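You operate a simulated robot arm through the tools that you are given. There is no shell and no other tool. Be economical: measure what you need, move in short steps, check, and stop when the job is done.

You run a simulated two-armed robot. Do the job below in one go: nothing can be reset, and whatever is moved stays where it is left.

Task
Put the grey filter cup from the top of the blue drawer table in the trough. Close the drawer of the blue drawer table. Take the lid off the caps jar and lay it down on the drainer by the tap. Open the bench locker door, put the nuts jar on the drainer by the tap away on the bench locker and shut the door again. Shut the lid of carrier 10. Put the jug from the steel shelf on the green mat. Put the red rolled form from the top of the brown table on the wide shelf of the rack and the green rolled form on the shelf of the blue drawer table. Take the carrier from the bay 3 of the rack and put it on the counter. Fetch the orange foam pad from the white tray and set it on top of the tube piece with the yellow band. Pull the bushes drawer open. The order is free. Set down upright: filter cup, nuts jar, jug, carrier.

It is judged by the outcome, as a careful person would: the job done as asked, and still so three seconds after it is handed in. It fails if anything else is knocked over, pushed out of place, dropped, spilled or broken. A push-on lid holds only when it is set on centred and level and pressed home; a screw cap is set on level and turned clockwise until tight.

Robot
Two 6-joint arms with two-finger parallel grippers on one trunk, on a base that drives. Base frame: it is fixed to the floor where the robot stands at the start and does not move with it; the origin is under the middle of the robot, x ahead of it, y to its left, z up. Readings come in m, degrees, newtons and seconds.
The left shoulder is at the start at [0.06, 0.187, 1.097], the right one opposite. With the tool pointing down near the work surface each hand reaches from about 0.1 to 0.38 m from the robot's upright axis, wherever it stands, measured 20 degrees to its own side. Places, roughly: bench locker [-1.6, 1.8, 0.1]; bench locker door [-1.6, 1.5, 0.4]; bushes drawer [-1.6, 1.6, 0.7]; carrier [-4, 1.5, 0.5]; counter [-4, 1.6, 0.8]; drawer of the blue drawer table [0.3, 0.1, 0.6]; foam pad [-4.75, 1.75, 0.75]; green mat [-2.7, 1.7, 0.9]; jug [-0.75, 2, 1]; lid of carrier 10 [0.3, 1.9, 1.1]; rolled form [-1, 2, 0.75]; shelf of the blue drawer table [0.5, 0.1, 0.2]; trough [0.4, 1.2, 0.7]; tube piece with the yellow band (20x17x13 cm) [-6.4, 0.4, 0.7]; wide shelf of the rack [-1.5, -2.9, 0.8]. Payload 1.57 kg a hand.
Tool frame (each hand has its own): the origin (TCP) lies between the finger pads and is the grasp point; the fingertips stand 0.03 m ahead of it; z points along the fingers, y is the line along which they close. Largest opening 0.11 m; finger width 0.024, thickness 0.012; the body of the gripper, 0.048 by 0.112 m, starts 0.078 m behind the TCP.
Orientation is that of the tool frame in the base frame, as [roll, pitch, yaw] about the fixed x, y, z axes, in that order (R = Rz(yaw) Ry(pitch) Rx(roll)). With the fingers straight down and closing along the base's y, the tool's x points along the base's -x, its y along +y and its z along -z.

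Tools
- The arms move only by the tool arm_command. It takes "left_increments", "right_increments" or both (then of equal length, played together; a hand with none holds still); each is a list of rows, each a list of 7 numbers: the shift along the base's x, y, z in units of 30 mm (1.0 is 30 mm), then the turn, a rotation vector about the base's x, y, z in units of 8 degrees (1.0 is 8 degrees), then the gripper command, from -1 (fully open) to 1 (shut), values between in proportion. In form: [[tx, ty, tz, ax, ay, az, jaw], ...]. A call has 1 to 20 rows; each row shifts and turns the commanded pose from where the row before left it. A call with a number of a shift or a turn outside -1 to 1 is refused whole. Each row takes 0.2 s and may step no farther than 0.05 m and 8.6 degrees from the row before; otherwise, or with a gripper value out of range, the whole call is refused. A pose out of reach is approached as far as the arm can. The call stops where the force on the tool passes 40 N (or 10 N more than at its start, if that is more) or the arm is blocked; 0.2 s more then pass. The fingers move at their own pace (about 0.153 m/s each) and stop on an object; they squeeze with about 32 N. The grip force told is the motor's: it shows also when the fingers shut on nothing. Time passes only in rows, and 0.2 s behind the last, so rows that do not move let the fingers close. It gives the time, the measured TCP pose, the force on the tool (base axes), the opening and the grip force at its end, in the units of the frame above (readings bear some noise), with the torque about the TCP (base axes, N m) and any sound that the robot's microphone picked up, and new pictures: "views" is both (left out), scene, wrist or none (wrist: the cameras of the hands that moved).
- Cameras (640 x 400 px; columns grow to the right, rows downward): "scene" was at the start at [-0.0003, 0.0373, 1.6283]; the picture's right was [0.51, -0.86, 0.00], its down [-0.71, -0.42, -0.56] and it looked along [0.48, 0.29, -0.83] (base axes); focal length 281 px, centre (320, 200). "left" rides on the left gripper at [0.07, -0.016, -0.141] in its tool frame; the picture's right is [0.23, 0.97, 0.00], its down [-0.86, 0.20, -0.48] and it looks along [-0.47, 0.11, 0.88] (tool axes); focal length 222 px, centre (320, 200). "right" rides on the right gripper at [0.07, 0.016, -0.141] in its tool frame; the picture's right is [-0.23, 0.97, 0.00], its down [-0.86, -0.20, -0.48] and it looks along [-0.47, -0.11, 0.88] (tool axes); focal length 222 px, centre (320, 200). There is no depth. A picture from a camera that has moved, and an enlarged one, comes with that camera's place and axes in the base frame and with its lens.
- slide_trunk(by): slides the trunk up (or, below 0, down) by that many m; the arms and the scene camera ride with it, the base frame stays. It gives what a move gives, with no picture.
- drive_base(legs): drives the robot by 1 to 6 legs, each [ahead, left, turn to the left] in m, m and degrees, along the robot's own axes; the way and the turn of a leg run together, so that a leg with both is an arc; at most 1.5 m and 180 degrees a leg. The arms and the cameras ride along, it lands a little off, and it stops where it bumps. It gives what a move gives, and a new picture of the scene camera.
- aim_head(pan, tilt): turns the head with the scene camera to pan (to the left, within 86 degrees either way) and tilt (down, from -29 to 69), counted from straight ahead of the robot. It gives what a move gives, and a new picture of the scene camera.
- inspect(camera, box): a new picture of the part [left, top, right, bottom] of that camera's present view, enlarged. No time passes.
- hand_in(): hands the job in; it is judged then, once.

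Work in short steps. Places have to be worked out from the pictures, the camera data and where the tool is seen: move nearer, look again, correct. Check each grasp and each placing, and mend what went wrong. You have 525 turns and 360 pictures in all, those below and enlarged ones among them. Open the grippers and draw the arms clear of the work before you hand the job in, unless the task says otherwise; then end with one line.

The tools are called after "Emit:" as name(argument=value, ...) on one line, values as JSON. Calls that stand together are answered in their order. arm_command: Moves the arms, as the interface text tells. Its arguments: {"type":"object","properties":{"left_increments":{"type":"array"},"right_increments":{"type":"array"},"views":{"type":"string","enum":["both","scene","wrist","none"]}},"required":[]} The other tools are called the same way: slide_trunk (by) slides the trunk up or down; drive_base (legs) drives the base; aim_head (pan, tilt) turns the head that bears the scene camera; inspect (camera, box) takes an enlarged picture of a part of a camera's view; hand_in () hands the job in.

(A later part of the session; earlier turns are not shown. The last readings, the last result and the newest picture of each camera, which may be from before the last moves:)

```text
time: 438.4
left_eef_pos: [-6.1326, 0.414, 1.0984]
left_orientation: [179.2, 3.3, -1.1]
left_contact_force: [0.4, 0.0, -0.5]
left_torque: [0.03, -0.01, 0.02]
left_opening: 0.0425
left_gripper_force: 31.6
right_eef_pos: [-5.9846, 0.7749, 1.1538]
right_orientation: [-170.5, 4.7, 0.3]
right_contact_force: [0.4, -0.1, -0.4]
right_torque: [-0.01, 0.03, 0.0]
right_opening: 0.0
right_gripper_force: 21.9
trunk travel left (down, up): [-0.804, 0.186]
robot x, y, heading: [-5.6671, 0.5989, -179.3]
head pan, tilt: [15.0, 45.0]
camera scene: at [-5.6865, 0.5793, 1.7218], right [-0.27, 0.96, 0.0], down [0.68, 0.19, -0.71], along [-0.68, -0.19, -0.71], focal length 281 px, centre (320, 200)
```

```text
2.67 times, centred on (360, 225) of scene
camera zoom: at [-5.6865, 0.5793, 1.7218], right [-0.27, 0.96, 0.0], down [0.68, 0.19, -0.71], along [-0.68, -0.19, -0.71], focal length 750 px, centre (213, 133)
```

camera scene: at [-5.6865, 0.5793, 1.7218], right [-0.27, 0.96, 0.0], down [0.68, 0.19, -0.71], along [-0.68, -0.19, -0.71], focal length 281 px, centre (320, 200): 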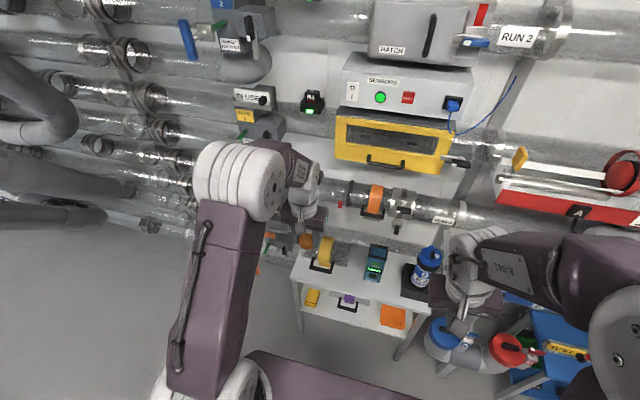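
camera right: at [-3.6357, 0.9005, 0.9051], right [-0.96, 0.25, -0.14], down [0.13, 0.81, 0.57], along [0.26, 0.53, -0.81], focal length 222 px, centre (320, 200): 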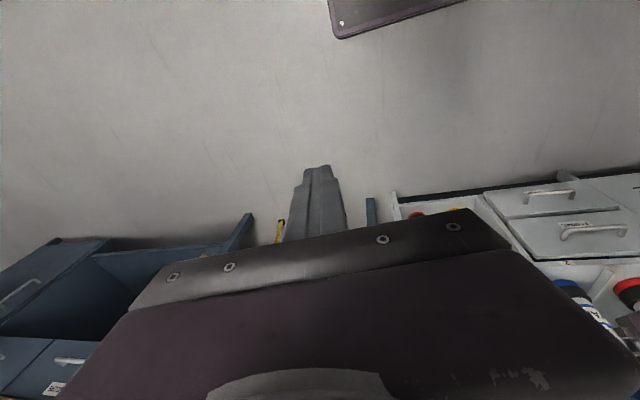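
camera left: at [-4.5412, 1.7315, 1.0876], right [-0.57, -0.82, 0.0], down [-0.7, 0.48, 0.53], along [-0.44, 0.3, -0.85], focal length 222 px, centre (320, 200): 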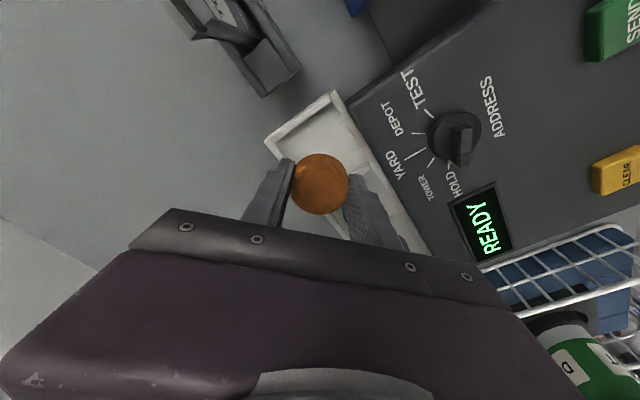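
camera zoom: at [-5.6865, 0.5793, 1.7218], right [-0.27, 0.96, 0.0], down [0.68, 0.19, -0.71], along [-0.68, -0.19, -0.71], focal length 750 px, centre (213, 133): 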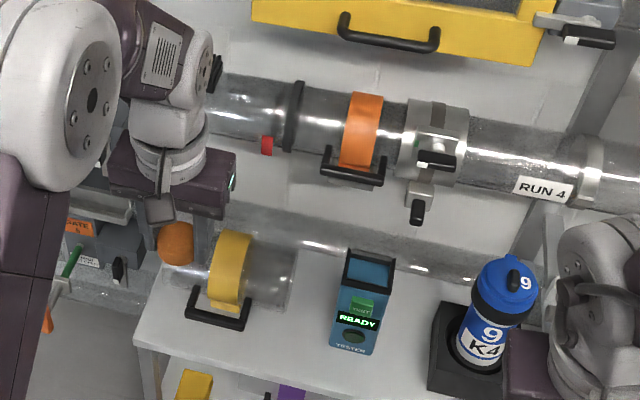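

Band top ≈(-6.392,0.418,0.76); tube axis runs along y, so the fingers (closing along y) suit. Drive ahead 0.2 and descend part-way.

Emit:
drive_base(legs=[[0.2, 0, 0]])

Emit:
arm_command(left_increments=[[-0.6, 0.05, -0.8, 0, 0, 0, 1], [-0.6, 0.05, -0.8, 0, 0, 0, 1], [-0.6, 0, -0.8, 0, 0, 0, 1], [-0.1, 0, -0.8, 0, 0, 0, 1], [0, 0, -0.8, 0, 0, 0, 1], [0, 0, -0.8, 0, 0, 0, 1]], views="both")

```text
time: 440.0
left_eef_pos: [-6.332, 0.4109, 1.0999]
left_orientation: [179.4, 3.4, -0.9]
left_contact_force: [-1.0, -0.3, -0.5]
left_torque: [-0.03, 0.01, -0.02]
left_opening: 0.0428
left_gripper_force: 32.3
right_eef_pos: [-6.1842, 0.7727, 1.1542]
right_orientation: [-170.6, 4.9, 0.2]
right_contact_force: [0.2, -0.1, -0.2]
right_torque: [0.01, 0.03, 0.0]
right_opening: 0.0
right_gripper_force: 22.2
trunk travel left (down, up): [-0.804, 0.186]
robot x, y, heading: [-5.8689, 0.5975, -179.2]
head pan, tilt: [15.0, 45.0]
camera scene: at [-5.8856, 0.5772, 1.7219], right [-0.27, 0.96, 0.0], down [0.68, 0.19, -0.71], along [-0.68, -0.19, -0.71], focal length 281 px, centre (320, 200)
```

scene: 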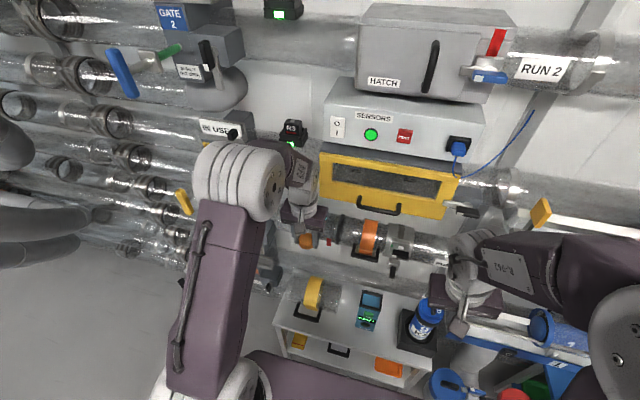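

```text
time: 441.4
left_eef_pos: [-6.3922, 0.4148, 0.9528]
left_orientation: [179.3, 3.3, -1.0]
left_contact_force: [-0.3, 0.6, -0.1]
left_torque: [-0.01, -0.03, 0.01]
left_opening: 0.0428
left_gripper_force: 31.8
right_eef_pos: [-6.1879, 0.7722, 1.1526]
right_orientation: [-170.5, 4.6, 0.4]
right_contact_force: [0.7, -0.5, -0.6]
right_torque: [0.02, 0.0, 0.0]
right_opening: 0.0001
right_gripper_force: 21.5
trunk travel left (down, up): [-0.804, 0.186]
robot x, y, heading: [-5.8723, 0.5991, -179.6]
head pan, tilt: [15.0, 45.0]
camera scene: at [-5.8907, 0.577, 1.7218], right [-0.27, 0.96, 0.0], down [0.68, 0.19, -0.71], along [-0.68, -0.19, -0.71], focal length 281 px, centre (320, 200)
camera left: at [-6.3138, 0.4308, 1.0903], right [0.21, -0.98, 0.0], down [-0.83, -0.18, 0.53], along [-0.52, -0.11, -0.85], focal length 222 px, centre (320, 200)
```

scene: 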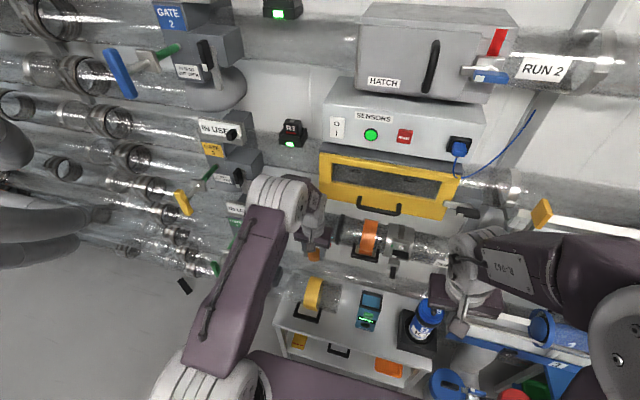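
left: 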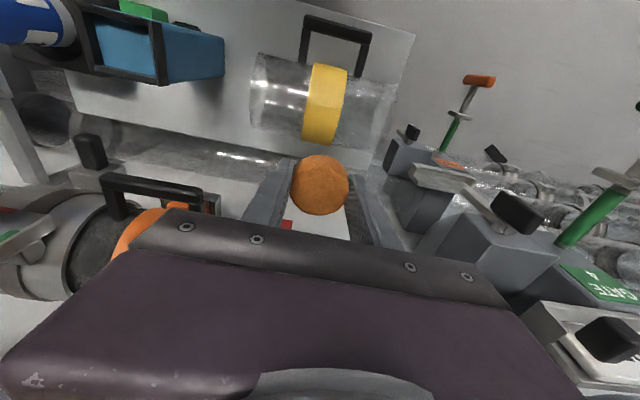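

Refining: tube axis x≈-6.38, band centre y≈0.413. Shift +1.2 cm in x and descend carefully.

Emit:
arm_command(left_increments=[[0.4, -0.03, -0.7, 0, 0, 0, 1], [0, 0, -0.8, 0, 0, 0, 1], [0, 0, -0.8, 0, 0, 0, 1], [0, 0, -0.8, 0, 0, 0, 1], [0, 0, -0.6, 0, 0, 0, 1]], views="wrist")

```text
time: 442.6
left_eef_pos: [-6.3803, 0.4129, 0.8431]
left_orientation: [179.3, 3.3, -1.1]
left_contact_force: [0.4, -0.8, -0.4]
left_torque: [0.01, -0.01, -0.01]
left_opening: 0.0426
left_gripper_force: 32.1
right_eef_pos: [-6.1881, 0.773, 1.1534]
right_orientation: [-170.4, 4.7, 0.3]
right_contact_force: [0.0, -0.6, -0.8]
right_torque: [-0.01, -0.02, 0.0]
right_opening: 0.0
right_gripper_force: 21.4
trunk travel left (down, up): [-0.804, 0.186]
robot x, y, heading: [-5.8702, 0.5983, -179.3]
head pan, tilt: [15.0, 45.0]
camera left: at [-6.3016, 0.4286, 0.9795], right [0.21, -0.98, 0.0], down [-0.83, -0.18, 0.53], along [-0.52, -0.11, -0.85], focal length 222 px, centre (320, 200)
```

left: 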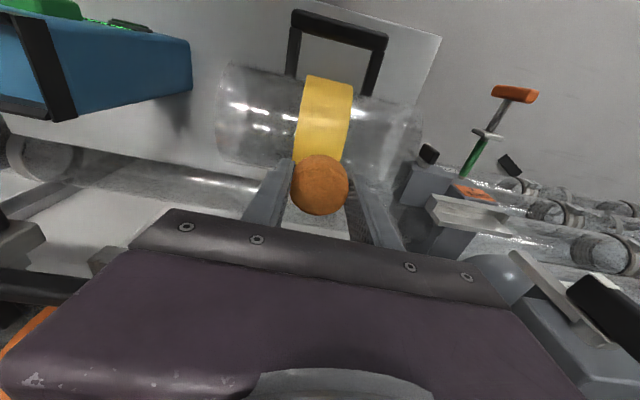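

Continue down in small increments, watching the force.

Emit:
arm_command(left_increments=[[0.15, 0, -0.3, 0, 0, 0, 1], [0, 0, -0.3, 0, 0, 0, 1], [0, 0, -0.3, 0, 0, 0, 1]], views="none")

Emit:
arm_command(left_increments=[[0, 0, -0.2, 0, 0, 0, 1], [0, 0, -0.2, 0, 0, 0, 1]], views="wrist")

```text
time: 443.4
left_eef_pos: [-6.3751, 0.4134, 0.817]
left_orientation: [179.3, 3.4, -0.9]
left_contact_force: [-0.4, 0.2, 0.6]
left_torque: [0.0, 0.01, 0.0]
left_opening: 0.0428
left_gripper_force: 31.9
right_eef_pos: [-6.1863, 0.773, 1.1525]
right_orientation: [-170.4, 4.6, 0.3]
right_contact_force: [-1.1, -0.4, 1.2]
right_torque: [-0.03, -0.02, 0.0]
right_opening: 0.0002
right_gripper_force: 20.8
trunk travel left (down, up): [-0.804, 0.186]
robot x, y, heading: [-5.8722, 0.5997, -179.4]
head pan, tilt: [15.0, 45.0]
```

```text
time: 444.0
left_eef_pos: [-6.3749, 0.4135, 0.8039]
left_orientation: [179.3, 3.3, -1.0]
left_contact_force: [0.3, 0.0, -0.3]
left_torque: [0.02, -0.01, 0.01]
left_opening: 0.0427
left_gripper_force: 32.0
right_eef_pos: [-6.1874, 0.7733, 1.1535]
right_orientation: [-170.6, 4.8, 0.3]
right_contact_force: [0.0, 0.0, 0.3]
right_torque: [0.0, -0.01, 0.0]
right_opening: 0.0
right_gripper_force: 21.8
trunk travel left (down, up): [-0.804, 0.186]
robot x, y, heading: [-5.8728, 0.5986, -178.9]
head pan, tilt: [15.0, 45.0]
camera left: at [-6.2964, 0.4292, 0.9417], right [0.21, -0.98, 0.0], down [-0.83, -0.18, 0.53], along [-0.52, -0.11, -0.85], focal length 222 px, centre (320, 200)
```

left: 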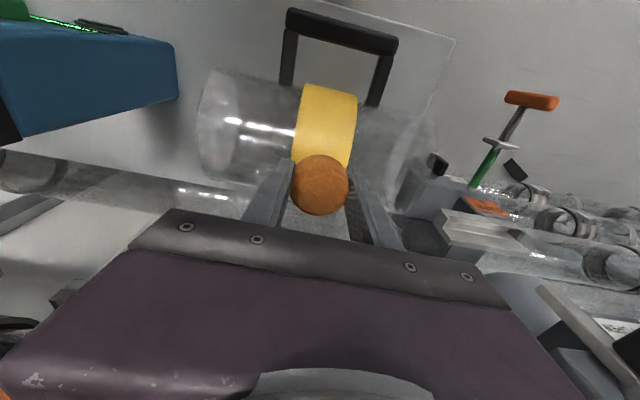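

Tube top is nearer z≈0.73. Continue down gently.

Emit:
arm_command(left_increments=[[0, 0, -0.3, 0, 0, 0, 1], [0, 0, -0.3, 0, 0, 0, 1], [0, 0, -0.2, 0, 0, 0, 1]], views="none")

Emit:
arm_command(left_increments=[[0, 0, -0.15, 0, 0, 0, 1], [0, 0, -0.15, 0, 0, 0, 1]], views="none")

```text
time: 444.6
left_eef_pos: [-6.3755, 0.4139, 0.7959]
left_orientation: [179.3, 3.5, -1.1]
left_contact_force: [5.1, 1.5, 19.0]
left_torque: [0.46, -0.43, -0.14]
left_opening: 0.0428
left_gripper_force: 32.0
right_eef_pos: [-6.1839, 0.7735, 1.1549]
right_orientation: [-170.5, 4.8, 0.3]
right_contact_force: [-0.7, -1.2, -0.1]
right_torque: [0.01, 0.01, -0.01]
right_opening: 0.0
right_gripper_force: 21.3
trunk travel left (down, up): [-0.804, 0.186]
robot x, y, heading: [-5.8717, 0.5967, -179.5]
head pan, tilt: [15.0, 45.0]
stopped in row 2 (left hand): the force on the tool passed its limit (the readings are from after the stop); the commanded pose is now the measured one
```

```text
time: 444.9
left_eef_pos: [-6.3761, 0.4137, 0.7953]
left_orientation: [179.3, 3.4, -0.9]
left_contact_force: [8.8, 2.1, 22.6]
left_torque: [0.63, -0.53, -0.17]
left_opening: 0.0426
left_gripper_force: 32.4
right_eef_pos: [-6.1848, 0.7732, 1.1544]
right_orientation: [-170.5, 4.9, 0.4]
right_contact_force: [-0.1, 0.1, -0.1]
right_torque: [0.03, -0.03, 0.02]
right_opening: 0.0001
right_gripper_force: 21.7
trunk travel left (down, up): [-0.804, 0.186]
robot x, y, heading: [-5.8686, 0.5981, -179.4]
head pan, tilt: [15.0, 45.0]
stopped in row 1 (left hand): the force on the tool passed its limit (the readings are from after the stop); the commanded pose is now the measured one
```

Contact already at z≈0.795. Check visually what is touching.

Emit:
inspect(camera="left", box=[180, 60, 440, 240])

Emit:
inspect(camera="scene", box=[250, 190, 390, 330])

```text
2.22 times, centred on (310, 150) of left
camera zoom: at [-6.2969, 0.4296, 0.9324], right [0.21, -0.98, 0.0], down [-0.83, -0.18, 0.53], along [-0.52, -0.11, -0.85], focal length 494 px, centre (342, 311)
```

zoom: 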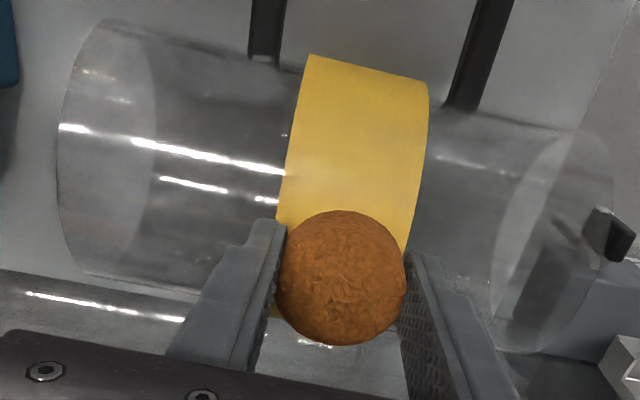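

```text
2.86 times, centred on (320, 260) of scene
camera zoom: at [-5.8844, 0.5783, 1.722], right [-0.27, 0.96, 0.0], down [0.68, 0.19, -0.71], along [-0.68, -0.19, -0.7], focal length 804 px, centre (320, 29)
```

zoom: 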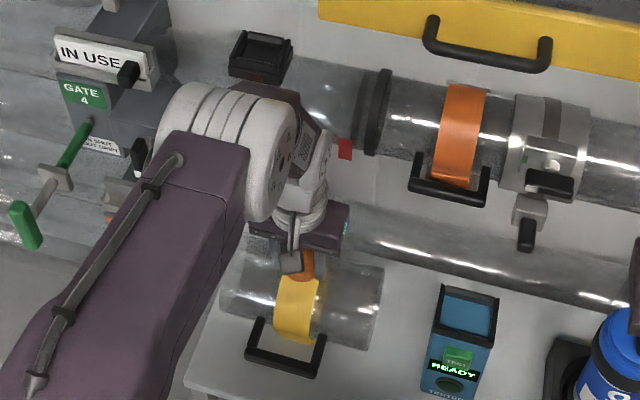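

Geometry agrees: pad rests on the tube's apex (axis x≈-6.376, top≈0.755). Relieve slightly and open a little.

Emit:
arm_command(left_increments=[[0, 0, 0.07, 0, 0, 0, 1], [0, 0, 0, 0, 0, 0, 0.1], [0, 0, 0, 0, 0, 0, 0.0], [0, 0, 0, 0, 0, 0, 0.0]], views="wrist")

```text
time: 445.9
left_eef_pos: [-6.3781, 0.4135, 0.7961]
left_orientation: [179.3, 3.4, -1.0]
left_contact_force: [3.0, -2.2, 7.1]
left_torque: [-0.01, -0.13, -0.01]
left_opening: 0.0526
left_gripper_force: 0.1
right_eef_pos: [-6.1874, 0.7721, 1.1539]
right_orientation: [-170.5, 4.6, 0.3]
right_contact_force: [0.2, 0.2, -0.3]
right_torque: [0.01, 0.04, 0.03]
right_opening: 0.0
right_gripper_force: 21.8
trunk travel left (down, up): [-0.804, 0.186]
robot x, y, heading: [-5.8731, 0.5961, -179.3]
head pan, tilt: [15.0, 45.0]
camera left: at [-6.2986, 0.4289, 0.9326], right [0.21, -0.98, 0.0], down [-0.83, -0.18, 0.53], along [-0.52, -0.11, -0.85], focal length 222 px, centre (320, 200)
```

left: 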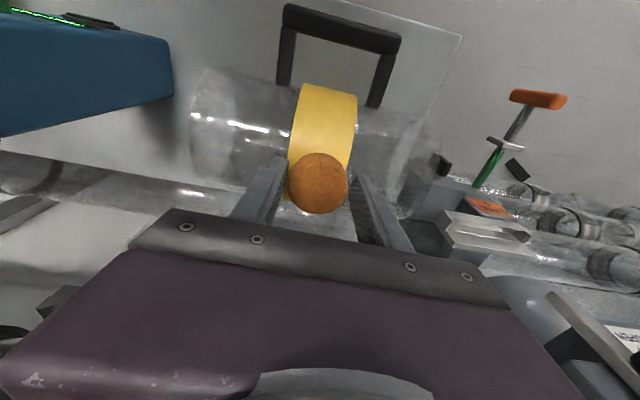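

Pad stays. Rise straight up and check it remains.

Emit:
arm_command(left_increments=[[0, 0, 0.3, 0, 0, 0, 0.0], [0, 0, 0.5, 0, 0, 0, 0.0], [0, 0, 0.8, 0, 0, 0, 0.0], [0, 0, 0.8, 0, 0, 0, 0.0], [0, 0, 0.8, 0, 0, 0, 0.0], [0, 0, 0.8, 0, 0, 0, 0.0]], views="wrist")

```text
time: 447.3
left_eef_pos: [-6.3781, 0.4143, 0.9154]
left_orientation: [179.3, 3.4, -1.0]
left_contact_force: [0.1, -0.2, -0.8]
left_torque: [-0.01, 0.02, 0.0]
left_opening: 0.0553
left_gripper_force: 0.1
right_eef_pos: [-6.1877, 0.7729, 1.1539]
right_orientation: [-170.5, 4.7, 0.4]
right_contact_force: [0.5, -0.2, 0.3]
right_torque: [0.01, 0.0, -0.03]
right_opening: 0.0
right_gripper_force: 21.0
trunk travel left (down, up): [-0.804, 0.186]
robot x, y, heading: [-5.8664, 0.6, -179.0]
head pan, tilt: [15.0, 45.0]
camera left: at [-6.2986, 0.4297, 1.0528], right [0.21, -0.98, 0.0], down [-0.83, -0.18, 0.53], along [-0.52, -0.11, -0.85], focal length 222 px, centre (320, 200)
```

left: 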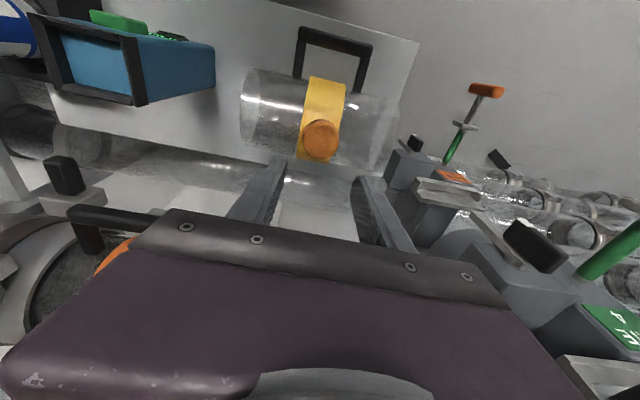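

The pad sits on the yellow band. Raise the hand, square the right wrist, and drive back across to the brown table.

Emit:
arm_command(left_increments=[[0, 0, 1, 0, 0, 0, -1], [0.3, 0, 1, 0, 0, 0, -1], [0.5, 0, 1, 0, 0, 0, -1], [0.5, 0, 1, 0, 0, 0, -1], [0.5, 0, 1, 0, 0, 0, -1], [0.5, 0, 1, 0, 0, 0, -1]], right_increments=[[0, 0, 0, -0.8, -0.4, 0, -1], [0, 0, 0, -0.4, -0.2, 0, -1], [0, 0, 0, 0, 0, 0, -1], [0, 0, 0, 0, 0, 0, -1], [0, 0, 0, 0, 0, 0, -1], [0, 0, 0, 0, 0, 0, -1]], views="none")

Emit:
drive_base(legs=[[-0.5, 0, 0], [0, 0, -91], [0, -1.5, 0], [0, -1.5, 0], [0, -1.3, 0]])

```text
time: 448.7
left_eef_pos: [-6.3085, 0.4106, 1.0965]
left_orientation: [179.3, 3.4, -0.9]
left_contact_force: [0.5, 0.1, 0.0]
left_torque: [0.0, 0.02, 0.01]
left_opening: 0.1099
left_gripper_force: 0.1
right_eef_pos: [-6.1864, 0.7728, 1.1538]
right_orientation: [-170.5, 4.8, 0.4]
right_contact_force: [0.3, -0.5, 0.1]
right_torque: [0.01, 0.0, 0.0]
right_opening: 0.1099
right_gripper_force: 0.0
right hand out of reach, approached as far as the arm can: row 1, 2
trunk travel left (down, up): [-0.804, 0.186]
robot x, y, heading: [-5.8691, 0.6024, -179.5]
head pan, tilt: [15.0, 45.0]
```

```text
time: 475.9
left_eef_pos: [-1.1775, 1.0635, 1.0965]
left_orientation: [179.4, 3.4, -93.5]
left_contact_force: [-0.6, -0.5, -0.2]
left_torque: [-0.02, 0.01, 0.04]
left_opening: 0.1099
left_gripper_force: 0.0
right_eef_pos: [-0.8219, 0.9261, 1.1524]
right_orientation: [-170.5, 4.7, -92.1]
right_contact_force: [1.7, -0.4, 0.0]
right_torque: [0.0, -0.02, 0.0]
right_opening: 0.11
right_gripper_force: 0.1
trunk travel left (down, up): [-0.804, 0.186]
robot x, y, heading: [-1.01, 0.6156, 88.0]
head pan, tilt: [15.0, 45.0]
camera scene: at [-1.0322, 0.6355, 1.7218], right [0.97, 0.23, 0.0], down [0.16, -0.69, -0.71], along [-0.16, 0.69, -0.71], focal length 281 px, centre (320, 200)
```

scene: 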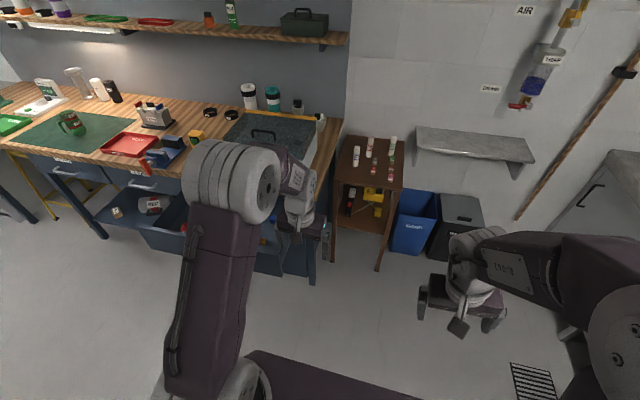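

Emit:
inspect(camera="scene", box=[325, 120, 425, 220])

Emit:
arm_command(right_increments=[[0, 0.8, -0.3, 0, 0, 0, -1], [0, 0.8, -0.3, 0, 0, 0, -1], [0, 0.8, -0.3, 0, 0.6, 0, -1], [0, 0.8, -0.3, 0, 0.6, 0, -1], [0, 0.5, -0.3, 0.6, 0, 0, -1]], views="none")

```text
4.00 times, centred on (375, 170) of scene
camera zoom: at [-1.0322, 0.6355, 1.7218], right [0.97, 0.23, 0.0], down [0.16, -0.69, -0.71], along [-0.16, 0.69, -0.71], focal length 1126 px, centre (100, 320)
```

zoom: 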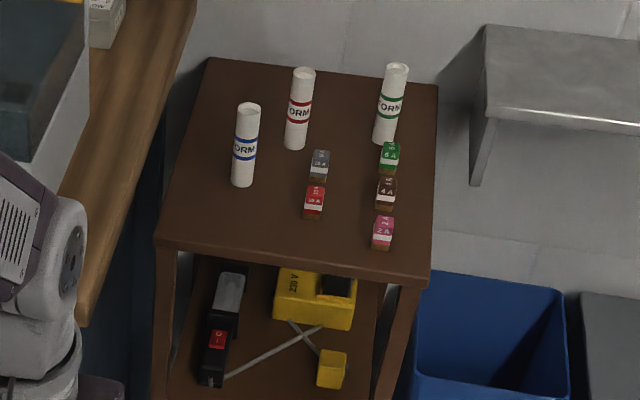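

```text
time: 477.1
left_eef_pos: [-1.1763, 1.062, 1.0963]
left_orientation: [179.4, 3.4, -93.5]
left_contact_force: [0.4, 0.2, 0.6]
left_torque: [-0.01, 0.0, 0.0]
left_opening: 0.1102
left_gripper_force: 0.1
right_eef_pos: [-0.825, 1.0076, 1.0784]
right_orientation: [-174.1, 11.4, -92.6]
right_contact_force: [-0.6, -0.5, -0.3]
right_torque: [0.01, -0.03, -0.04]
right_opening: 0.1098
right_gripper_force: 0.1
right hand out of reach, approached as far as the arm can: row 3, 4
trunk travel left (down, up): [-0.804, 0.186]
robot x, y, heading: [-1.0111, 0.6184, 88.3]
head pan, tilt: [15.0, 45.0]
```

Red roll ≈(-1.062,1.957), green ≈(-0.939,1.998), standing on the table (z≈0.775, tops ≈0.89). I'll grip each from above: red with the left, green with the right. Drive up.

Emit:
drive_base(legs=[[0, 0, 1.8], [0, -0.11, 0], [0.83, 0, 0]])

Emit:
inspect(camera="left", box=[160, 40, 520, 260])

```text
time: 482.7
left_eef_pos: [-1.061, 1.8822, 1.0968]
left_orientation: [179.4, 3.5, -93.1]
left_contact_force: [0.8, 0.2, 0.3]
left_torque: [-0.01, 0.01, -0.04]
left_opening: 0.1099
left_gripper_force: 0.1
right_eef_pos: [-0.7106, 1.8289, 1.0787]
right_orientation: [-174.1, 11.5, -92.2]
right_contact_force: [-0.7, -0.2, 0.5]
right_torque: [-0.02, 0.04, -0.01]
right_opening: 0.1103
right_gripper_force: 0.1
trunk travel left (down, up): [-0.804, 0.186]
robot x, y, heading: [-0.8914, 1.4372, 88.6]
head pan, tilt: [15.0, 45.0]
camera scene: at [-0.9132, 1.4551, 1.7218], right [0.97, 0.24, 0.0], down [0.17, -0.69, -0.71], along [-0.17, 0.69, -0.71], focal length 281 px, centre (320, 200)
```

scene: 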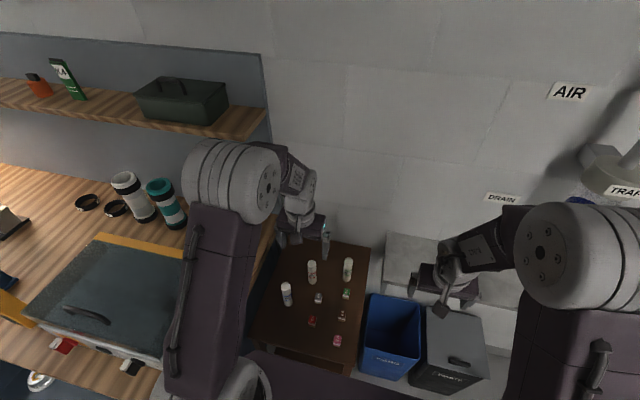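

```text
1.78 times, centred on (340, 150) of left
camera zoom: at [-1.0463, 1.803, 1.2333], right [-0.98, -0.17, 0.0], down [-0.15, 0.83, 0.53], along [-0.09, 0.52, -0.85], focal length 395 px, centre (284, 289)
```

zoom: 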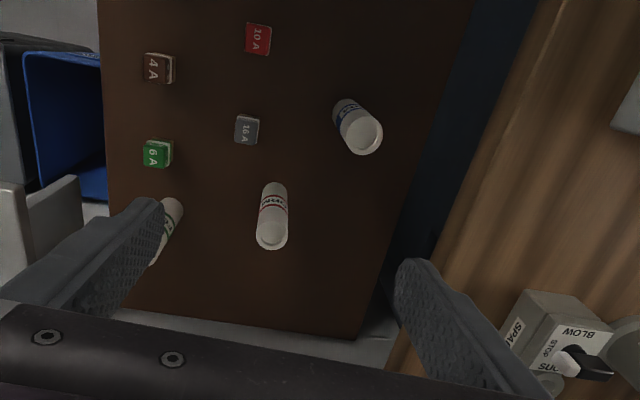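

Red roll at (-1.060,1.955). Move over it, descend to z≈0.86, and close.

Emit:
arm_command(left_increments=[[0, 0.8, -0.3, 0, 0, 0, -0.3], [0, 0.8, -0.8, 0, 0, 0, -0.3], [0, 0.8, -0.9, 0, 0, 0, -0.3], [0, 0, -1, 0, 0, 0, -0.3], [0, 0, -1, 0, 0, 0, -0.3], [0, 0, -1, 0, 0, 0, -0.3], [0, 0, -1, 0, 0, 0, -0.3], [0, 0, -1, 0, 0, 0, -0.3], [0, 0, -0.9, 0, 0, 0, -0.3]], views="wrist")

```text
time: 484.7
left_eef_pos: [-1.0615, 1.9562, 0.8576]
left_orientation: [179.3, 3.4, -93.0]
left_contact_force: [-0.3, -0.1, -0.1]
left_torque: [-0.01, 0.01, 0.04]
left_opening: 0.0716
left_gripper_force: 0.1
right_eef_pos: [-0.7113, 1.8313, 1.0786]
right_orientation: [-174.1, 11.3, -92.3]
right_contact_force: [0.4, 1.0, 0.4]
right_torque: [0.0, -0.02, 0.0]
right_opening: 0.11
right_gripper_force: 0.1
trunk travel left (down, up): [-0.804, 0.186]
robot x, y, heading: [-0.8954, 1.4374, 88.6]
head pan, tilt: [15.0, 45.0]
camera left: at [-1.0471, 1.8767, 0.9947], right [-0.98, -0.17, 0.0], down [-0.15, 0.83, 0.53], along [-0.09, 0.52, -0.85], focal length 222 px, centre (320, 200)
```

left: 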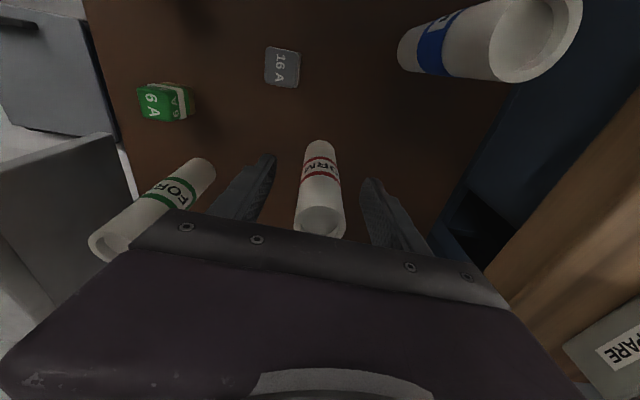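

Emit:
arm_command(left_increments=[[0, 0, 0, 0, 0, 0, 1], [0, 0, 0, 0, 0, 0, 1], [0, 0, 0, 0, 0, 0, 1], [0, 0, 0.8, 0, 0, 0, 1], [0, 0, 1, 0, 0, 0, 1], [0, 0, 1, 0, 0, 0, 1], [0, 0, 1, 0, 0, 0, 1], [0, 0, 1, 0, 0, 0, 1], [0, 0, 1, 0, 0, 0, 1], [0, -0.8, 1, 0, 0, 0, 1], [-0.5, -1, 0, 0, 0, 0, 1], [-0.5, -1, 0, 0, 0, 0, 1], [-0.5, -1, 0, 0, 0, 0, 1]], views="wrist")

```text
time: 487.5
left_eef_pos: [-1.1061, 1.8388, 1.0622]
left_orientation: [179.4, 3.4, -93.1]
left_contact_force: [0.4, 0.1, -0.7]
left_torque: [0.01, 0.0, 0.0]
left_opening: 0.0284
left_gripper_force: 31.9
right_eef_pos: [-0.7114, 1.8296, 1.0791]
right_orientation: [-174.2, 11.4, -92.2]
right_contact_force: [-0.1, -0.4, -0.3]
right_torque: [-0.01, -0.01, -0.02]
right_opening: 0.1098
right_gripper_force: 0.1
trunk travel left (down, up): [-0.804, 0.186]
robot x, y, heading: [-0.8903, 1.4331, 88.7]
head pan, tilt: [15.0, 45.0]
camera left: at [-1.0911, 1.7597, 1.199], right [-0.98, -0.17, 0.0], down [-0.15, 0.83, 0.53], along [-0.09, 0.52, -0.85], focal length 222 px, centre (320, 200)
```

left: 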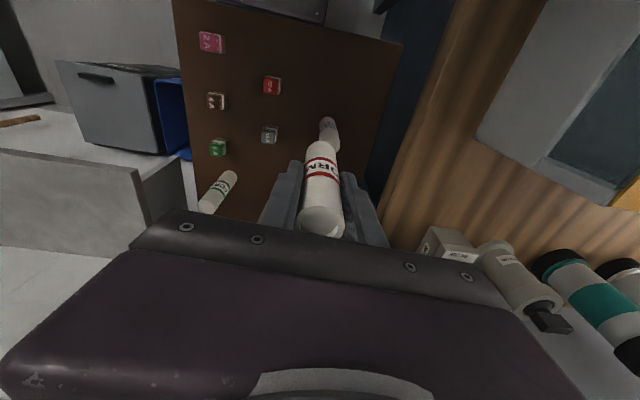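

Red held. For the right hand to reach the green roll at (-0.941,1.990) I raise the trunk (so the left clears the belt rig) and shift left 0.17.

Emit:
slide_trunk(by=0.15)

Emit:
drive_base(legs=[[0.04, 0.16, 1.3]])

Emit:
arm_command(right_increments=[[-0.5, 0.8, 0, 0, 0, 0, -0.3], [-0.5, 0.8, 0, 0, 0, 0, -0.3], [-0.5, 0.5, -0.3, -0.7, 0, 0, -0.3], [-0.5, 0.5, -0.5, -0.7, 0, 0, -0.3]], views="wrist")

```text
time: 489.2
left_eef_pos: [-1.1057, 1.8405, 1.2121]
left_orientation: [179.3, 3.4, -93.1]
left_contact_force: [0.4, -0.2, -0.1]
left_torque: [0.01, -0.01, 0.03]
left_opening: 0.0284
left_gripper_force: 31.6
right_eef_pos: [-0.711, 1.83, 1.2279]
right_orientation: [-174.2, 11.3, -92.2]
right_contact_force: [-0.7, -0.6, 0.0]
right_torque: [-0.01, -0.01, -0.03]
right_opening: 0.1098
right_gripper_force: 0.2
trunk travel left (down, up): [-0.954, 0.036]
robot x, y, heading: [-0.8921, 1.4374, 88.6]
head pan, tilt: [15.0, 45.0]
```

```text
time: 490.7
left_eef_pos: [-1.272, 1.8773, 1.2127]
left_orientation: [179.1, 3.4, -91.6]
left_contact_force: [-0.6, 0.0, -0.9]
left_torque: [0.02, 0.04, 0.02]
left_opening: 0.0281
left_gripper_force: 32.0
right_eef_pos: [-0.875, 1.8751, 1.2285]
right_orientation: [-174.4, 11.4, -90.8]
right_contact_force: [0.2, -0.4, -0.3]
right_torque: [0.07, 0.0, 0.02]
right_opening: 0.11
right_gripper_force: 0.0
trunk travel left (down, up): [-0.954, 0.036]
robot x, y, heading: [-1.0511, 1.4803, 89.9]
head pan, tilt: [15.0, 45.0]
camera scene: at [-1.067, 1.4963, 1.8719], right [0.97, 0.26, 0.0], down [0.18, -0.68, -0.71], along [-0.19, 0.68, -0.71], focal length 281 px, centre (320, 200)
```

scene: 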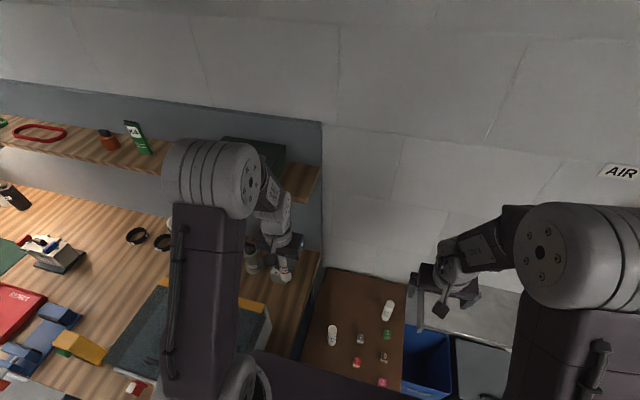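

```text
time: 491.7
left_eef_pos: [-1.2754, 1.8791, 1.2113]
left_orientation: [179.4, 3.2, -91.6]
left_contact_force: [0.5, 0.6, 0.0]
left_torque: [-0.02, -0.02, 0.01]
left_opening: 0.0281
left_gripper_force: 32.2
right_eef_pos: [-0.9319, 1.9274, 1.1781]
right_orientation: [-171.1, 2.3, -90.5]
right_contact_force: [-0.6, 0.4, -1.3]
right_torque: [-0.01, -0.01, -0.04]
right_opening: 0.0717
right_gripper_force: 0.0
right hand out of reach, approached as far as the arm can: row 3, 4
trunk travel left (down, up): [-0.954, 0.036]
robot x, y, heading: [-1.0502, 1.4771, 90.1]
head pan, tilt: [15.0, 45.0]
camera right: at [-0.9701, 1.8534, 1.312], right [-0.96, 0.24, -0.14], down [0.13, 0.83, 0.54], along [0.25, 0.5, -0.83], focal length 222 px, centre (320, 200)
```

right: 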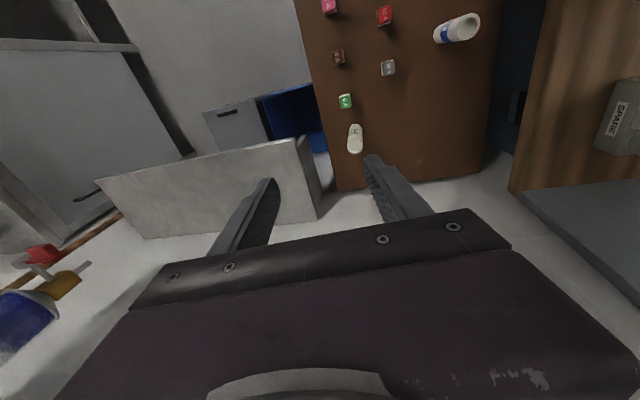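

Green roll at ≈(-0.943,1.98). Descend toward it, trying to straighten the wrist.

Emit:
arm_command(right_increments=[[0, 0.4, -1, 0, 0.4, 0, -0.3], [0, 0.4, -1, 0, 0.4, 0, -0.3], [0, 0.4, -1, 0, 0.3, 0, -0.3], [0, 0.4, -1, 0, 0, 0, -0.3], [0, 0, -1, 0, 0, 0, -0.3], [0, 0, -1, 0, 0, 0, -0.3]], views="wrist")

```text
time: 493.1
left_eef_pos: [-1.2737, 1.8783, 1.2112]
left_orientation: [179.4, 3.3, -91.6]
left_contact_force: [-0.3, -0.9, -1.2]
left_torque: [-0.01, 0.0, -0.02]
left_opening: 0.028
left_gripper_force: 32.0
right_eef_pos: [-0.9189, 1.9306, 1.0149]
right_orientation: [-176.5, 8.4, -90.9]
right_contact_force: [0.3, -0.1, -0.6]
right_torque: [0.01, -0.01, -0.01]
right_opening: 0.0715
right_gripper_force: 0.1
right hand out of reach, approached as far as the arm can: row 1, 2, 3, 4
trunk travel left (down, up): [-0.954, 0.036]
robot x, y, heading: [-1.0489, 1.4809, 90.3]
head pan, tilt: [15.0, 45.0]
camera right: at [-0.9448, 1.8417, 1.143], right [-0.97, 0.25, -0.03], down [0.18, 0.77, 0.61], along [0.17, 0.59, -0.79], focal length 222 px, centre (320, 200)
```

right: 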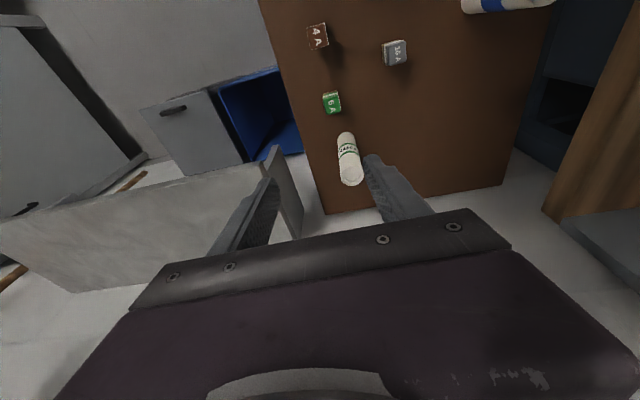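

Roll at (-0.941,1.995). Continue over it and down.

Emit:
arm_command(right_increments=[[-0.3, 0.7, 0, 0, 0, 0, -0.3], [-0.3, 0.7, 0, 0, 0, 0, -0.3], [-0.15, 0.65, -0.3, 0, 0, 0, -0.3]], views="wrist")

```text
time: 493.9
left_eef_pos: [-1.2732, 1.8768, 1.2116]
left_orientation: [179.4, 3.3, -91.6]
left_contact_force: [0.3, 0.0, -0.6]
left_torque: [-0.02, 0.01, 0.0]
left_opening: 0.0281
left_gripper_force: 31.6
right_eef_pos: [-0.9401, 1.9911, 1.0055]
right_orientation: [-176.4, 8.4, -90.8]
right_contact_force: [0.0, 0.3, 0.8]
right_torque: [0.0, 0.02, 0.01]
right_opening: 0.0714
right_gripper_force: 0.1
trunk travel left (down, up): [-0.954, 0.036]
robot x, y, heading: [-1.0501, 1.481, 90.3]
head pan, tilt: [15.0, 45.0]
camera right: at [-0.9664, 1.9028, 1.1344], right [-0.97, 0.25, -0.03], down [0.18, 0.77, 0.61], along [0.17, 0.59, -0.79], focal length 222 px, centre (320, 200)
```

right: 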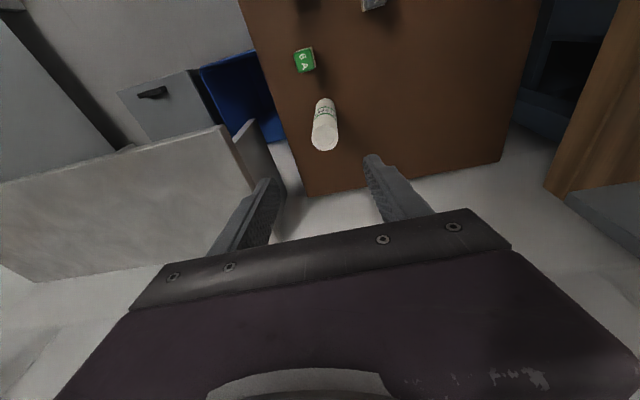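

Emit:
arm_command(right_increments=[[-0.1, 0.1, -0.8, 0, 0, 0, 0], [0, 0.1, -0.8, 0, 0, 0, 0], [0, 0, -0.9, 0, 0, 0, 0], [0, 0, -0.9, 0, 0, 0, 0], [0, 0, -0.9, 0, 0, 0, 0], [0, 0, -0.6, 0, 0, 0, 0]], views="wrist")

```text
time: 495.3
left_eef_pos: [-1.2741, 1.8777, 1.2116]
left_orientation: [179.3, 3.4, -91.6]
left_contact_force: [-0.7, -1.2, -0.5]
left_torque: [0.04, 0.01, -0.01]
left_opening: 0.0281
left_gripper_force: 31.2
right_eef_pos: [-0.9432, 1.9781, 0.869]
right_orientation: [-176.2, 8.8, -90.8]
right_contact_force: [0.2, -0.7, 0.4]
right_torque: [-0.03, 0.03, -0.01]
right_opening: 0.055
right_gripper_force: 0.1
right hand out of reach, approached as far as the arm can: row 4, 5, 6
trunk travel left (down, up): [-0.954, 0.036]
robot x, y, heading: [-1.0447, 1.4767, 90.1]
head pan, tilt: [15.0, 45.0]
camera right: at [-0.9688, 1.8885, 0.9959], right [-0.97, 0.25, -0.03], down [0.18, 0.77, 0.62], along [0.18, 0.59, -0.79], focal length 222 px, centre (320, 200)
```

right: 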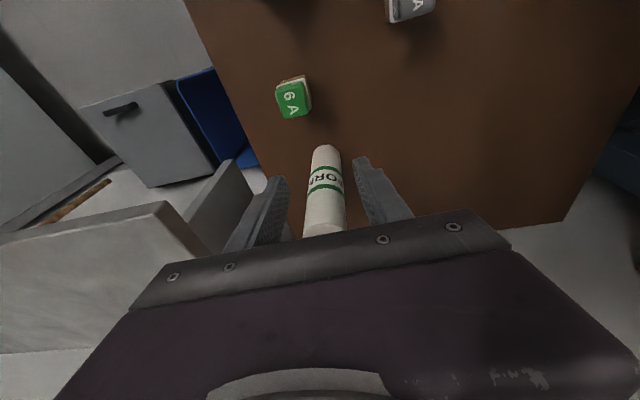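

2 cm short; drive ahead 0.02 and close.

Emit:
drive_base(legs=[[0.02, 0, 0]])

Emit:
arm_command(right_increments=[[0, 0, 0, 0, 0, 0, 1], [0, 0, 0, 0, 0, 0, 1], [0, 0, 0, 0, 0, 0, 1]], views="wrist")

```text
time: 496.1
left_eef_pos: [-1.2745, 1.8908, 1.2134]
left_orientation: [179.3, 3.6, -91.6]
left_contact_force: [-0.3, -0.6, 1.1]
left_torque: [0.04, -0.02, 0.01]
left_opening: 0.0281
left_gripper_force: 31.8
right_eef_pos: [-0.942, 1.9946, 0.871]
right_orientation: [-176.1, 9.0, -90.8]
right_contact_force: [0.4, -0.9, 0.4]
right_torque: [0.06, -0.03, -0.02]
right_opening: 0.0551
right_gripper_force: 0.0
trunk travel left (down, up): [-0.954, 0.036]
robot x, y, heading: [-1.0483, 1.4963, 90.0]
head pan, tilt: [15.0, 45.0]
camera scene: at [-1.0724, 1.5088, 1.8719], right [0.97, 0.26, 0.0], down [0.18, -0.68, -0.71], along [-0.18, 0.69, -0.7], focal length 281 px, centre (320, 200)
```

scene: 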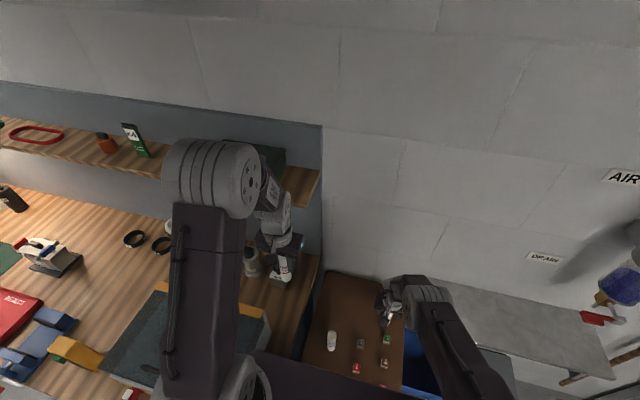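

```text
time: 496.9
left_eef_pos: [-1.2756, 1.8961, 1.2116]
left_orientation: [179.3, 3.4, -91.6]
left_contact_force: [-0.2, 0.5, 0.3]
left_torque: [0.0, 0.02, 0.01]
left_opening: 0.0281
left_gripper_force: 31.8
right_eef_pos: [-0.9415, 1.9975, 0.8685]
right_orientation: [-176.1, 8.9, -90.8]
right_contact_force: [2.6, -0.1, 4.9]
right_torque: [-0.01, -0.31, -0.04]
right_opening: 0.028
right_gripper_force: 31.9
trunk travel left (down, up): [-0.954, 0.036]
robot x, y, heading: [-1.0468, 1.4991, 90.1]
head pan, tilt: [15.0, 45.0]
camera right: at [-0.9691, 1.9081, 0.9962], right [-0.97, 0.25, -0.03], down [0.18, 0.77, 0.62], along [0.18, 0.59, -0.79], focal length 222 px, centre (320, 200)
```

right: 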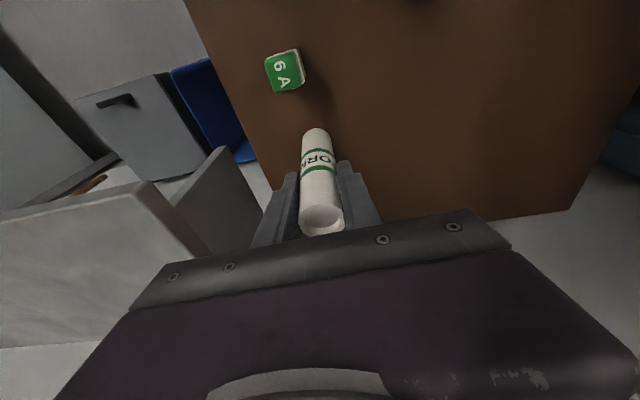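

Green gripped. Lift it while pulling back.

Emit:
arm_command(right_increments=[[0, -0.2, 0.6, 0, 0, 0, 1], [0, -0.3, 0.8, 0, 0, 0, 1], [0, -0.5, 0.9, 0, 0, 0, 1], [0, -0.6, 0.9, 0, 0, 0, 1], [0, -0.8, 0.9, 0, 0, 0, 1], [0, -0.8, 0.9, 0, 0, 0, 1], [0.3, -0.8, 0.9, 0, 0, 0, 1], [0.3, -0.8, 0.9, 0, 0, 0, 1]], views="none")

```text
time: 498.7
left_eef_pos: [-1.273, 1.8953, 1.2118]
left_orientation: [179.3, 3.5, -91.7]
left_contact_force: [-0.5, -0.1, 0.3]
left_torque: [0.03, 0.02, -0.01]
left_opening: 0.028
left_gripper_force: 31.8
right_eef_pos: [-0.9213, 1.8527, 1.0745]
right_orientation: [-176.1, 8.9, -90.8]
right_contact_force: [-0.4, 0.1, -0.5]
right_torque: [0.0, 0.01, -0.02]
right_opening: 0.0282
right_gripper_force: 31.9
trunk travel left (down, up): [-0.954, 0.036]
robot x, y, heading: [-1.05, 1.4964, 90.0]
head pan, tilt: [15.0, 45.0]
```

Both rolls held. Drive to the blue drawer table to see its shelf.

Emit:
drive_base(legs=[[-0.9, 0, 0], [0, 0, -90], [0.45, -0.35, 0]])

Emit:
slide_trunk(by=-0.3)

Emit:
aim_head(pan=0, tilt=35)

```text
time: 509.9
left_eef_pos: [-0.1976, 0.5102, 1.2126]
left_orientation: [179.4, 3.3, 179.4]
left_contact_force: [0.4, 0.3, 0.0]
left_torque: [-0.01, -0.01, -0.02]
left_opening: 0.0279
left_gripper_force: 31.6
right_eef_pos: [-0.2358, 0.1571, 1.0755]
right_orientation: [-176.0, 8.9, -179.8]
right_contact_force: [-0.8, 0.4, 0.7]
right_torque: [0.01, 0.01, -0.01]
right_opening: 0.0279
right_gripper_force: 32.2
trunk travel left (down, up): [-0.954, 0.036]
robot x, y, heading: [-0.5901, 0.2785, 1.2]
head pan, tilt: [15.0, 45.0]
camera scene: at [-0.5761, 0.3, 1.8718], right [0.28, -0.96, 0.0], down [-0.68, -0.2, -0.71], along [0.68, 0.2, -0.71], focal length 281 px, centre (320, 200)
```

scene: 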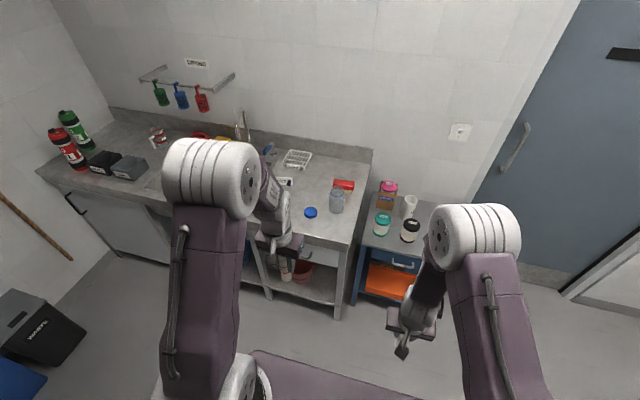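

```text
time: 513.0
left_eef_pos: [-0.1955, 0.5072, 0.9117]
left_orientation: [179.3, 3.4, 179.4]
left_contact_force: [0.2, -0.4, 0.4]
left_torque: [-0.01, 0.01, 0.02]
left_opening: 0.0281
left_gripper_force: 31.7
right_eef_pos: [-0.235, 0.1551, 0.7742]
right_orientation: [-176.1, 8.9, -179.8]
right_contact_force: [0.1, 0.8, -0.5]
right_torque: [0.01, 0.02, 0.01]
right_opening: 0.0278
right_gripper_force: 31.8
trunk travel left (down, up): [-0.654, 0.336]
robot x, y, heading: [-0.5915, 0.2771, 1.2]
head pan, tilt: [15.0, 45.0]
```

```text
time: 513.7
left_eef_pos: [-0.196, 0.5079, 0.9119]
left_orientation: [179.3, 3.4, 179.4]
left_contact_force: [0.1, -0.9, -0.1]
left_torque: [0.03, -0.04, 0.0]
left_opening: 0.0279
left_gripper_force: 31.9
right_eef_pos: [-0.2329, 0.1562, 0.775]
right_orientation: [-176.1, 8.7, -179.8]
right_contact_force: [0.4, -0.5, 0.0]
right_torque: [0.02, 0.02, 0.01]
right_opening: 0.0278
right_gripper_force: 31.9
trunk travel left (down, up): [-0.654, 0.336]
robot x, y, heading: [-0.5919, 0.2772, 1.1]
head pan, tilt: [0.0, 35.0]
camera scene: at [-0.5642, 0.2777, 1.5866], right [0.02, -1.0, 0.0], down [-0.57, -0.01, -0.82], along [0.82, 0.02, -0.57], focal length 281 px, centre (320, 200)
```

scene: 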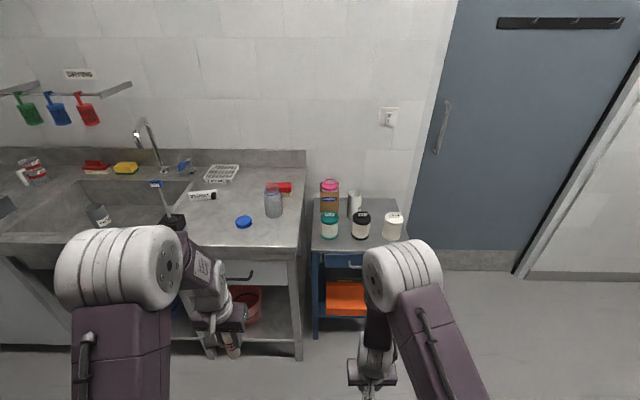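

Lower the trunk further for a view into the shelf.

Emit:
slide_trunk(by=-0.4)

Emit:
aim_head(pan=-15, tilt=35)

Emit:
inspect(camera="scene", box=[200, 60, 400, 260])

```text
time: 517.5
left_eef_pos: [-0.1973, 0.508, 0.5116]
left_orientation: [179.2, 3.4, 179.3]
left_contact_force: [0.0, -0.4, -1.0]
left_torque: [-0.02, -0.02, -0.01]
left_opening: 0.028
left_gripper_force: 32.3
right_eef_pos: [-0.2348, 0.1565, 0.3733]
right_orientation: [-176.0, 8.8, -179.8]
right_contact_force: [-0.5, -0.1, -1.4]
right_torque: [0.01, 0.0, 0.02]
right_opening: 0.0277
right_gripper_force: 32.1
trunk travel left (down, up): [-0.254, 0.736]
robot x, y, heading: [-0.5905, 0.2757, 0.9]
head pan, tilt: [0.0, 35.0]
```

```text
time: 518.3
left_eef_pos: [-0.1958, 0.5086, 0.5123]
left_orientation: [179.3, 3.4, 179.4]
left_contact_force: [0.1, 0.3, -0.1]
left_torque: [0.04, -0.01, -0.01]
left_opening: 0.028
left_gripper_force: 32.5
right_eef_pos: [-0.2338, 0.1561, 0.3742]
right_orientation: [-176.1, 8.8, -179.8]
right_contact_force: [-0.5, 0.7, 0.4]
right_torque: [0.01, 0.02, 0.0]
right_opening: 0.0278
right_gripper_force: 32.0
trunk travel left (down, up): [-0.254, 0.736]
robot x, y, heading: [-0.5897, 0.2773, 0.9]
head pan, tilt: [-15.0, 35.0]
camera scene: at [-0.5667, 0.2548, 1.1866], right [-0.24, -0.97, 0.0], down [-0.56, 0.14, -0.82], along [0.8, -0.2, -0.57], focal length 281 px, centre (320, 200)
```

scene: 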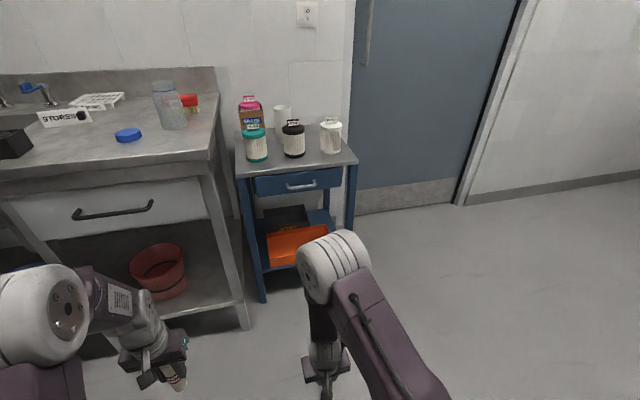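

```text
2.00 times, centred on (300, 160) of scene
camera zoom: at [-0.5667, 0.2548, 1.1866], right [-0.24, -0.97, 0.0], down [-0.56, 0.14, -0.82], along [0.8, -0.2, -0.57], focal length 563 px, centre (360, 280)
```

zoom: 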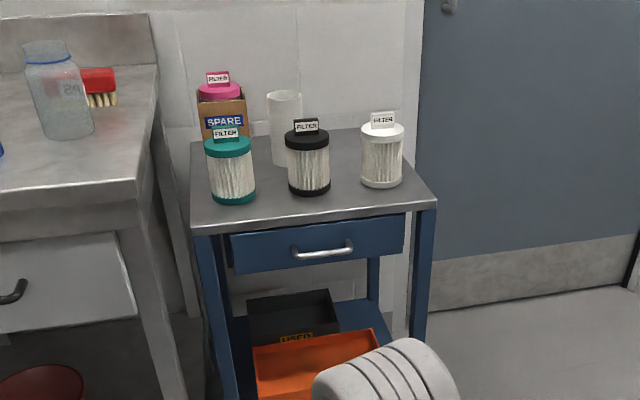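

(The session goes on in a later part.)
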